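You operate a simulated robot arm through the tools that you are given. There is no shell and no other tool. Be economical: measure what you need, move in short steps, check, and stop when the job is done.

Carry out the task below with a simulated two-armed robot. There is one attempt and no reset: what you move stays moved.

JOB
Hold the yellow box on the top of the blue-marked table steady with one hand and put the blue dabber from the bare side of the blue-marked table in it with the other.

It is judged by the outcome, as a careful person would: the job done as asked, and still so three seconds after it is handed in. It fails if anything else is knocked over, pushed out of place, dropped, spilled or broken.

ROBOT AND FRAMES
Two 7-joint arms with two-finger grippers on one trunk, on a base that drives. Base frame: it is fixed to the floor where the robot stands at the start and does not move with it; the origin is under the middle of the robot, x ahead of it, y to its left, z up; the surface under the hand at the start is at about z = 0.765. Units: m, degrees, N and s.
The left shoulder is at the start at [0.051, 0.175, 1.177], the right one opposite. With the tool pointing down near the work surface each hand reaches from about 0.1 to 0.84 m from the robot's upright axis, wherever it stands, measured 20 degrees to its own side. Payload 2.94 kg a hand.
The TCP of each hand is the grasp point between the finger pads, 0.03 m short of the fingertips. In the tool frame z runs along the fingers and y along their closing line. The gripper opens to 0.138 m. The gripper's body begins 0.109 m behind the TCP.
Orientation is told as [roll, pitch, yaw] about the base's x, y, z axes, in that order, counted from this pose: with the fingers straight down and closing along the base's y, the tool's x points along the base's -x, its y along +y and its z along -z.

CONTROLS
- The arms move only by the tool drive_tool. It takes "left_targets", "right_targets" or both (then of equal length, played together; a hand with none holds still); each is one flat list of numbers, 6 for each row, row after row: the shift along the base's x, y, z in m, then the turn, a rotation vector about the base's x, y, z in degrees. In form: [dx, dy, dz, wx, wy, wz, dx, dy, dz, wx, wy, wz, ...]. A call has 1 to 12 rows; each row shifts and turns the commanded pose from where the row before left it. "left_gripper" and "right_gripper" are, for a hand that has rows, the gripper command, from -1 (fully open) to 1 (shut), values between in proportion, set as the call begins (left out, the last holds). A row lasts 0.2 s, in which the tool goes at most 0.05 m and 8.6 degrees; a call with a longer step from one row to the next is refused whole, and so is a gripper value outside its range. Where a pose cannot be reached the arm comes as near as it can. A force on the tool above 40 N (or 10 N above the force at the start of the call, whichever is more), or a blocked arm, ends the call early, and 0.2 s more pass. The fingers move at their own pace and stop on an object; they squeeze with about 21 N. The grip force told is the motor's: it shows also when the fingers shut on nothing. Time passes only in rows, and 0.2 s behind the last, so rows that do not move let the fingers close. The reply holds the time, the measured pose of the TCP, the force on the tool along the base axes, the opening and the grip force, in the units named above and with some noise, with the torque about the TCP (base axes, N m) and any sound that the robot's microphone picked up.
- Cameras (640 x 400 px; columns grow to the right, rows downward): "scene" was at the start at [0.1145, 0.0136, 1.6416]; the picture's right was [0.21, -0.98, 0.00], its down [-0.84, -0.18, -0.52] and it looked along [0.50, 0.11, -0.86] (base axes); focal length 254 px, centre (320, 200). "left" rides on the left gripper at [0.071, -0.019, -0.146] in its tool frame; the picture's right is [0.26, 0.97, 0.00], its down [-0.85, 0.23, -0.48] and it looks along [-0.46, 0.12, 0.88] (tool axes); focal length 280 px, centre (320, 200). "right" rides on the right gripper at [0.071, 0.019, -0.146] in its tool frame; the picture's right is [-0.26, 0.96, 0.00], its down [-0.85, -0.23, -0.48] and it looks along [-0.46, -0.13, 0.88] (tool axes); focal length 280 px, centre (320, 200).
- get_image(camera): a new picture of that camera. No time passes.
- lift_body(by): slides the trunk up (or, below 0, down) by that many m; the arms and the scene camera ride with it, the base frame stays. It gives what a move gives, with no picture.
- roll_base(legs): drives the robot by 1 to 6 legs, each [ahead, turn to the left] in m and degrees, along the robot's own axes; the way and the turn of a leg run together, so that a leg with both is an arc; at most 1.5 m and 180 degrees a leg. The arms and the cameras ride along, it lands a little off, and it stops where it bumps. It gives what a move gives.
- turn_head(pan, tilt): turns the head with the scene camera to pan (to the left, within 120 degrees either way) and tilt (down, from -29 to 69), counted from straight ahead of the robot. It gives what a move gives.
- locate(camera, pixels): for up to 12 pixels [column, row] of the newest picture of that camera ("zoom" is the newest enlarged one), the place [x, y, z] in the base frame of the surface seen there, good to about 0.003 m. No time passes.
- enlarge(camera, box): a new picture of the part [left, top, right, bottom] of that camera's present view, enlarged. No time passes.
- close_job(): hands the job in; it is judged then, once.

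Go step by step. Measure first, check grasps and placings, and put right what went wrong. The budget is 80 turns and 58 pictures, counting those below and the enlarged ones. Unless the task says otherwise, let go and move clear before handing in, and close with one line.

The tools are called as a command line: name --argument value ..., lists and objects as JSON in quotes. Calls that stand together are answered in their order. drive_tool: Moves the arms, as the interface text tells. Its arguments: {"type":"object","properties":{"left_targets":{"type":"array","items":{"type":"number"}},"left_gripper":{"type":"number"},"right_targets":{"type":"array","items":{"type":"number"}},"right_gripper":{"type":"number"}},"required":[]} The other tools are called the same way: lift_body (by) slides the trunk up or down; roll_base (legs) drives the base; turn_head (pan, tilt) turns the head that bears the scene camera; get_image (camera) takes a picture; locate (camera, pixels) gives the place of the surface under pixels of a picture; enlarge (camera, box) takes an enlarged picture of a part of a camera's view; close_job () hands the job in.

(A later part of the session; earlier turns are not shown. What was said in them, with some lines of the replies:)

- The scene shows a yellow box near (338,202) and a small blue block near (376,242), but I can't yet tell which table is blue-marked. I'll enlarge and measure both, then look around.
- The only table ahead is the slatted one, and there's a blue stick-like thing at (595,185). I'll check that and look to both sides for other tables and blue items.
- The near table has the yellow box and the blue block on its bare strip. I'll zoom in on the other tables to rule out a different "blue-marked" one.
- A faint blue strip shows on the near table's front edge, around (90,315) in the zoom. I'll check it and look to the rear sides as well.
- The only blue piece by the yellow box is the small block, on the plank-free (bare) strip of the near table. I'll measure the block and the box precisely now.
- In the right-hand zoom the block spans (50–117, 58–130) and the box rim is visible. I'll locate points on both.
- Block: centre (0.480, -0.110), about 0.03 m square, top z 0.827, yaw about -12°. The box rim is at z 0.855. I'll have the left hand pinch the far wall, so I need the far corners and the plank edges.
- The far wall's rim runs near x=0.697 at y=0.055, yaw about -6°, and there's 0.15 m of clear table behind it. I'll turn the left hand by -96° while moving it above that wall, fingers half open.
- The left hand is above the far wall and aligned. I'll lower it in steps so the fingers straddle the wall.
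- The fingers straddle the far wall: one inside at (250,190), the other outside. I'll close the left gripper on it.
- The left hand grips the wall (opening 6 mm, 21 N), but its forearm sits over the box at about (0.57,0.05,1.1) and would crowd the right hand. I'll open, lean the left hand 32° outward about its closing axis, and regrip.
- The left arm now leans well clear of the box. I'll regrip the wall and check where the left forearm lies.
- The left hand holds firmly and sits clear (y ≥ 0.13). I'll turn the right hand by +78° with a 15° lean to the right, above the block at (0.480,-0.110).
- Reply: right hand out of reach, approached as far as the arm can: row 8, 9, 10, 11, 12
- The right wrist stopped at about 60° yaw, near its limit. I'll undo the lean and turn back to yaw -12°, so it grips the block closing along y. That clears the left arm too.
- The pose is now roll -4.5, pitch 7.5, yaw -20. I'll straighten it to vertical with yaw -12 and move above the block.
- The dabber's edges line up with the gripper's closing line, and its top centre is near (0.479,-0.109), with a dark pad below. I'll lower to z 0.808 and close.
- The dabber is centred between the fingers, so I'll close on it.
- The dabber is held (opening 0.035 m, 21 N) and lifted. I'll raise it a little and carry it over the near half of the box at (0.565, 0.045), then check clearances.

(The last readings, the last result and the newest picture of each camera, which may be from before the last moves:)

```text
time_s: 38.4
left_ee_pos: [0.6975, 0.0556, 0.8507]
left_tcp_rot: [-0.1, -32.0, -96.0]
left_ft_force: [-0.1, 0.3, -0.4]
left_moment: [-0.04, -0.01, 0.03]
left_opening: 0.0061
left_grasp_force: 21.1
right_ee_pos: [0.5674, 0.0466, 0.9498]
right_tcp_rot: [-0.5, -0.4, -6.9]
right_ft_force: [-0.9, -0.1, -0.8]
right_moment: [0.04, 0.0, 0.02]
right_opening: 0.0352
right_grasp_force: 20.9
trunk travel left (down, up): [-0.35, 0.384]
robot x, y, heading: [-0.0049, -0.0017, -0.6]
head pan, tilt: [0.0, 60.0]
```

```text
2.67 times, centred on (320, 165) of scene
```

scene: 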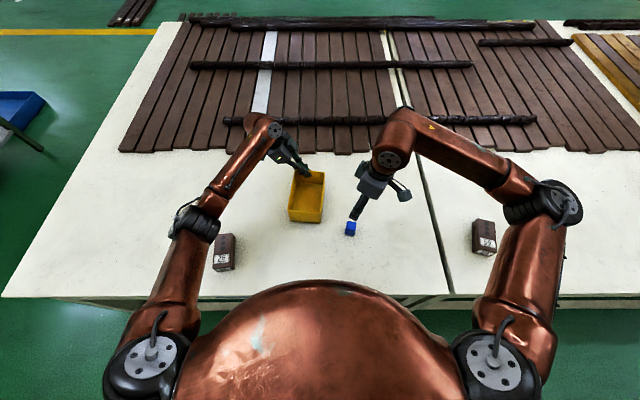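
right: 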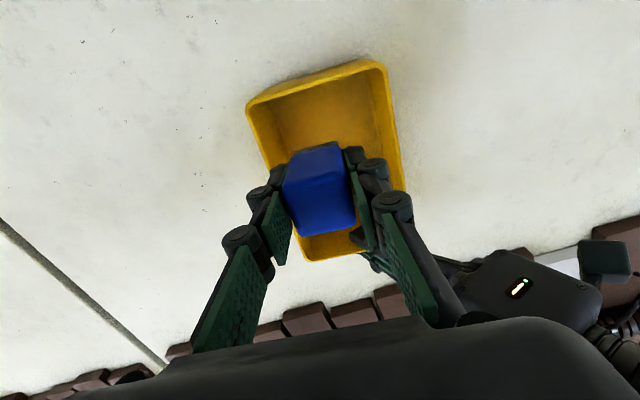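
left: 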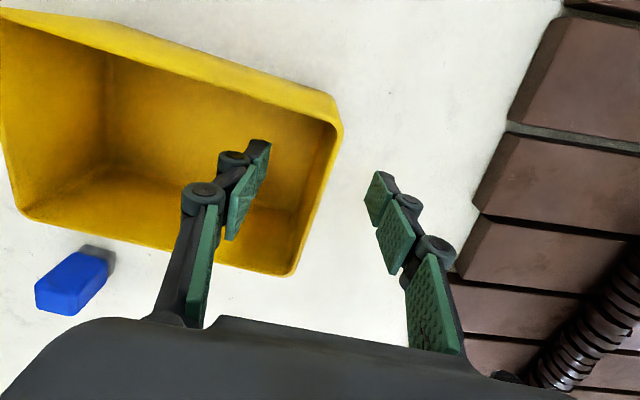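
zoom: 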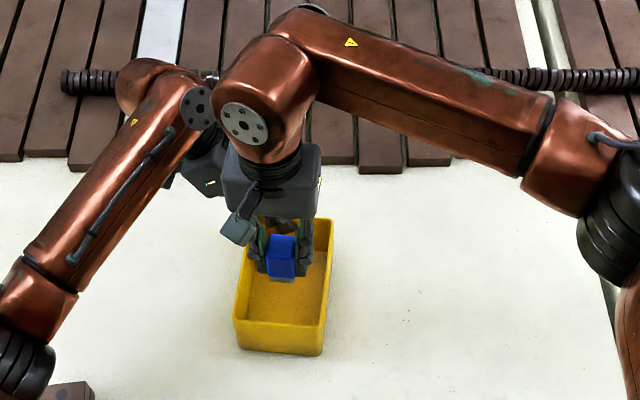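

The dabber hangs over the near half of the box with room all round and no contact forces. I'll lower it toward the floor, stopping just above contact (TCP about 0.817).

drive_tool --right_targets '[0, 0, -0.03, 0, 0, 0, 0, 0, -0.03, 0, 0, 0, 0, 0, -0.03, 0, 0, 0, 0, 0, -0.02, 0, 0, 0, 0, 0, -0.015, 0, 0, 0, 0, 0, -0.006, 0, 0, 0, 0, 0, 0, 0, 0, 0]'

get_image --camera "right"

enlarge --camera "scene" --box '[240, 130, 400, 230]'

```text
time_s: 40.0
left_ee_pos: [0.6974, 0.0566, 0.8515]
left_tcp_rot: [-0.2, -32.0, -96.0]
left_ft_force: [0.2, 0.5, -0.3]
left_moment: [0.01, -0.01, 0.02]
left_opening: 0.0061
left_grasp_force: 21.1
right_ee_pos: [0.5656, 0.0469, 0.8172]
right_tcp_rot: [-0.6, -0.4, -6.9]
right_ft_force: [-0.8, 0.0, 0.1]
right_moment: [0.02, -0.01, -0.01]
right_opening: 0.0352
right_grasp_force: 20.8
trunk travel left (down, up): [-0.35, 0.384]
robot x, y, heading: [0.0011, 0.0, 0.1]
head pan, tilt: [0.0, 60.0]
```

```text
22 pictures are left
```

right: 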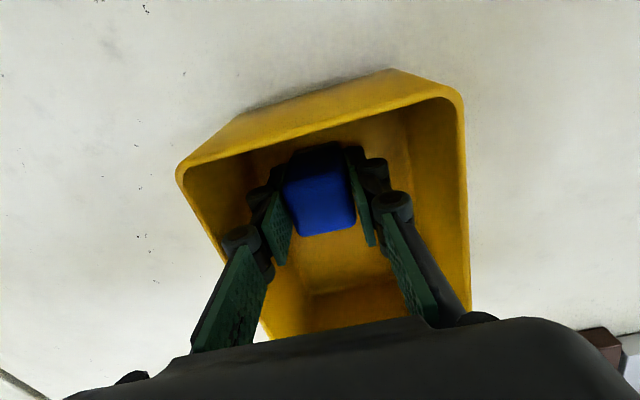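

```text
4.00 times, centred on (320, 180) of scene
```

zoom: 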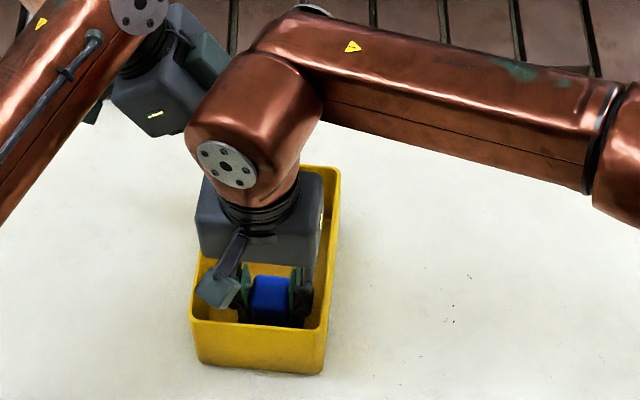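

The dabber is inside, just above the floor. I'll ease it down a few mm to feel for contact.

drive_tool --right_targets '[0, 0, -0.0015, 0, 0, 0, 0, 0, -0.0015, 0, 0, 0, 0, 0, 0, 0, 0, 0]'

```text
time_s: 40.8
left_ee_pos: [0.6979, 0.0564, 0.8505]
left_tcp_rot: [-0.1, -32.0, -96.0]
left_ft_force: [0.9, 0.0, 0.7]
left_moment: [0.0, 0.04, -0.02]
left_opening: 0.006
left_grasp_force: 20.9
right_ee_pos: [0.565, 0.0461, 0.8153]
right_tcp_rot: [-0.6, -0.4, -7.0]
right_ft_force: [-0.4, -0.6, 0.0]
right_moment: [0.04, -0.02, 0.02]
right_opening: 0.0351
right_grasp_force: 20.9
trunk travel left (down, up): [-0.35, 0.384]
robot x, y, heading: [-0.0027, -0.0006, 0.0]
head pan, tilt: [0.0, 60.0]
```

drive_tool --right_targets '[0, 0, -0.0015, 0, 0, 0, 0, 0, -0.001, 0, 0, 0, 0, 0, 0, 0, 0, 0]'

```text
time_s: 41.6
left_ee_pos: [0.6971, 0.0569, 0.8511]
left_tcp_rot: [0.0, -31.9, -96.0]
left_ft_force: [7.2, 0.7, -4.2]
left_moment: [-0.14, -0.16, 0.05]
left_opening: 0.0059
left_grasp_force: 21.1
right_ee_pos: [0.565, 0.0469, 0.8144]
right_tcp_rot: [-0.5, -0.6, -7.0]
right_ft_force: [-5.5, -3.3, 23.2]
right_moment: [-0.17, 0.09, 0.01]
right_opening: 0.0349
right_grasp_force: 20.8
trunk travel left (down, up): [-0.35, 0.384]
robot x, y, heading: [-0.0, 0.0019, 0.1]
head pan, tilt: [0.0, 60.0]
```

It's on the floor now (23 N upward). I'll back off 1.5 mm, then open the right fingers to about 0.058 m.

drive_tool --right_targets '[0, 0, 0.0015, 0, 0, 0, 0, 0, 0, 0, 0, 0]'

drive_tool --right_targets '[0, 0, 0, 0, 0, 0, 0, 0, 0, 0, 0, 0, 0, 0, 0, 0, 0, 0, 0, 0, 0, 0, 0, 0]' --right_gripper 0.16

get_image --camera "right"

```text
time_s: 42.2
left_ee_pos: [0.6965, 0.0556, 0.8518]
left_tcp_rot: [-0.1, -32.0, -96.0]
left_ft_force: [5.4, -0.1, -2.7]
left_moment: [0.24, -0.12, 0.04]
left_opening: 0.0061
left_grasp_force: 21.0
right_ee_pos: [0.5652, 0.0468, 0.8148]
right_tcp_rot: [-0.4, -0.5, -6.8]
right_ft_force: [-2.0, -0.7, 19.0]
right_moment: [-0.02, -0.08, 0.0]
right_opening: 0.035
right_grasp_force: 21.3
trunk travel left (down, up): [-0.35, 0.384]
robot x, y, heading: [-0.001, -0.0017, -0.1]
head pan, tilt: [0.0, 60.0]
```

```text
time_s: 43.2
left_ee_pos: [0.6972, 0.0564, 0.8512]
left_tcp_rot: [-0.2, -32.1, -96.0]
left_ft_force: [0.4, -0.8, -0.3]
left_moment: [0.06, 0.06, 0.12]
left_opening: 0.006
left_grasp_force: 21.5
right_ee_pos: [0.5651, 0.0461, 0.8123]
right_tcp_rot: [-0.6, -0.3, -7.1]
right_ft_force: [0.5, -0.4, -0.7]
right_moment: [0.02, -0.01, 0.04]
right_opening: 0.0578
right_grasp_force: 0.2
trunk travel left (down, up): [-0.35, 0.384]
robot x, y, heading: [-0.0016, -0.0021, -0.1]
head pan, tilt: [0.0, 60.0]
```

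```text
20 pictures are left
```

right: 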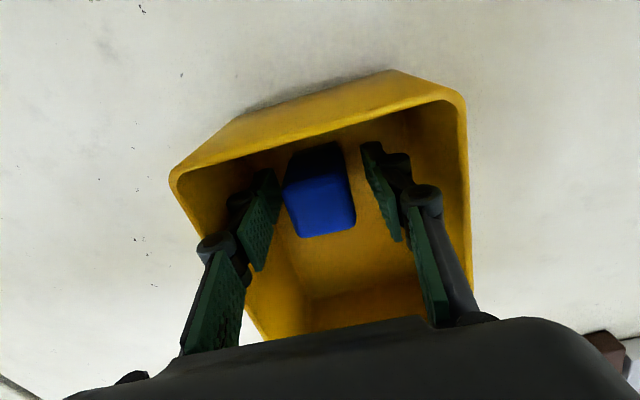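

The dabber stands free in the box between the open fingers. I'll lift the right hand straight up, then back it away to the right and check.

drive_tool --right_targets '[0, 0, 0.015, 0, 0, 0, 0, 0, 0.025, 0, 0, 0, 0, 0, 0.035, 0, 0, 0, 0, 0, 0.04, 0, 0, 0, 0, 0, 0.04, 0, 0, 0, -0.005, -0.04, 0.01, 0, 0, 0, -0.005, -0.045, 0.01, 0, 0, 0, -0.005, -0.045, 0, 0, 0, 0, -0.005, -0.045, 0, 0, 0, 0, 0, -0.04, 0, 0, 0, 0]'

enlarge --camera "scene" --box '[200, 90, 440, 240]'

```text
time_s: 45.4
left_ee_pos: [0.6974, 0.0548, 0.8507]
left_tcp_rot: [-0.2, -32.0, -96.0]
left_ft_force: [-0.8, -0.7, 0.6]
left_moment: [-0.05, 0.07, 0.07]
left_opening: 0.0059
left_grasp_force: 21.2
right_ee_pos: [0.5449, -0.1711, 0.9891]
right_tcp_rot: [-0.5, -0.4, -6.9]
right_ft_force: [0.4, -0.1, -0.2]
right_moment: [0.03, -0.04, 0.02]
right_opening: 0.058
right_grasp_force: 0.1
trunk travel left (down, up): [-0.35, 0.384]
robot x, y, heading: [-0.0005, 0.0017, -0.0]
head pan, tilt: [0.0, 60.0]
```

```text
2.67 times, centred on (320, 165) of scene
```

zoom: 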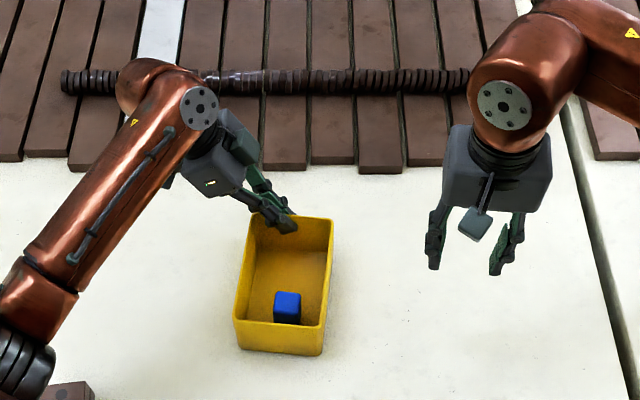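

The dabber stands in the box and the box hasn't moved. I'll open the left fingers and withdraw along the tool axis.

drive_tool --left_targets '[0, 0, 0, 0, 0, 0, 0, 0, 0, 0, 0, 0, 0, 0, 0, 0, 0, 0, 0, 0, 0, 0, 0, 0, 0.0011, 0.0105, 0.017, 0, 0, 0, 0.0016, 0.0158, 0.0254, 0, 0, 0, 0.0022, 0.021, 0.034, 0, 0, 0, 0.0022, 0.021, 0.034, 0, 0, 0, 0, 0.03, 0.03, 0, 0, 0, 0, 0.03, 0.02, 0, 0, 0]' --left_gripper 0.2

get_image --camera "scene"

enlarge --camera "scene" --box '[240, 140, 400, 240]'

locate --camera "zoom" --pixels '[[263, 265], [270, 285]]'

```text
time_s: 47.6
left_ee_pos: [0.704, 0.1863, 1.0138]
left_tcp_rot: [-0.1, -32.0, -96.0]
left_ft_force: [-0.4, 0.1, -0.2]
left_moment: [-0.01, 0.02, 0.03]
left_opening: 0.0551
left_grasp_force: 0.1
right_ee_pos: [0.5451, -0.1696, 0.9893]
right_tcp_rot: [-0.6, -0.4, -6.9]
right_ft_force: [0.3, 0.5, -0.2]
right_moment: [-0.01, 0.02, 0.06]
right_opening: 0.058
right_grasp_force: 0.1
trunk travel left (down, up): [-0.35, 0.384]
robot x, y, heading: [0.0017, 0.0003, -0.0]
head pan, tilt: [0.0, 60.0]
```

```text
18 pictures are left
```

scene: 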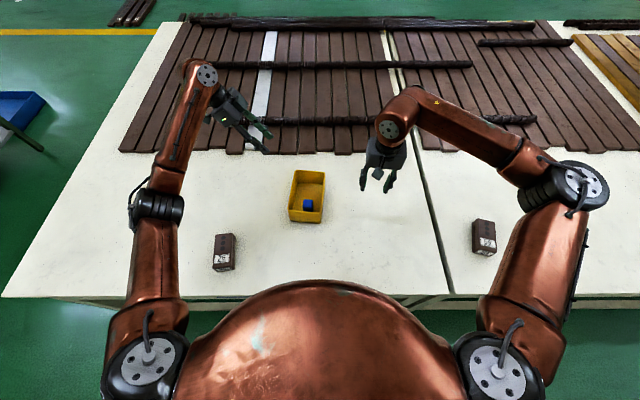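

```text
4.00 times, centred on (320, 190) of scene
```

zoom: 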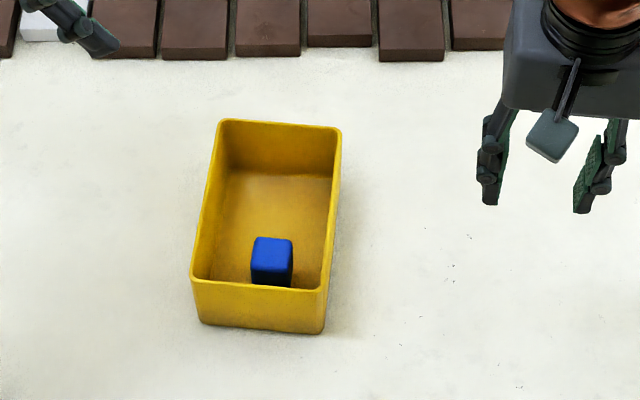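

```text
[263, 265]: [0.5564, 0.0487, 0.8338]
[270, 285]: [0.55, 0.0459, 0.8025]
```

The dabber stands upright in the yellow box (zoom (271,260)), the box is in place, nothing else has moved and both hands are clear. I'm handing in.

close_job

```text
The job is handed in.
```

I put the blue dabber in the yellow box with the right hand while the left hand held the box steady. The dabber was standing upright when I handed in, nothing else had moved, and both hands were clear.
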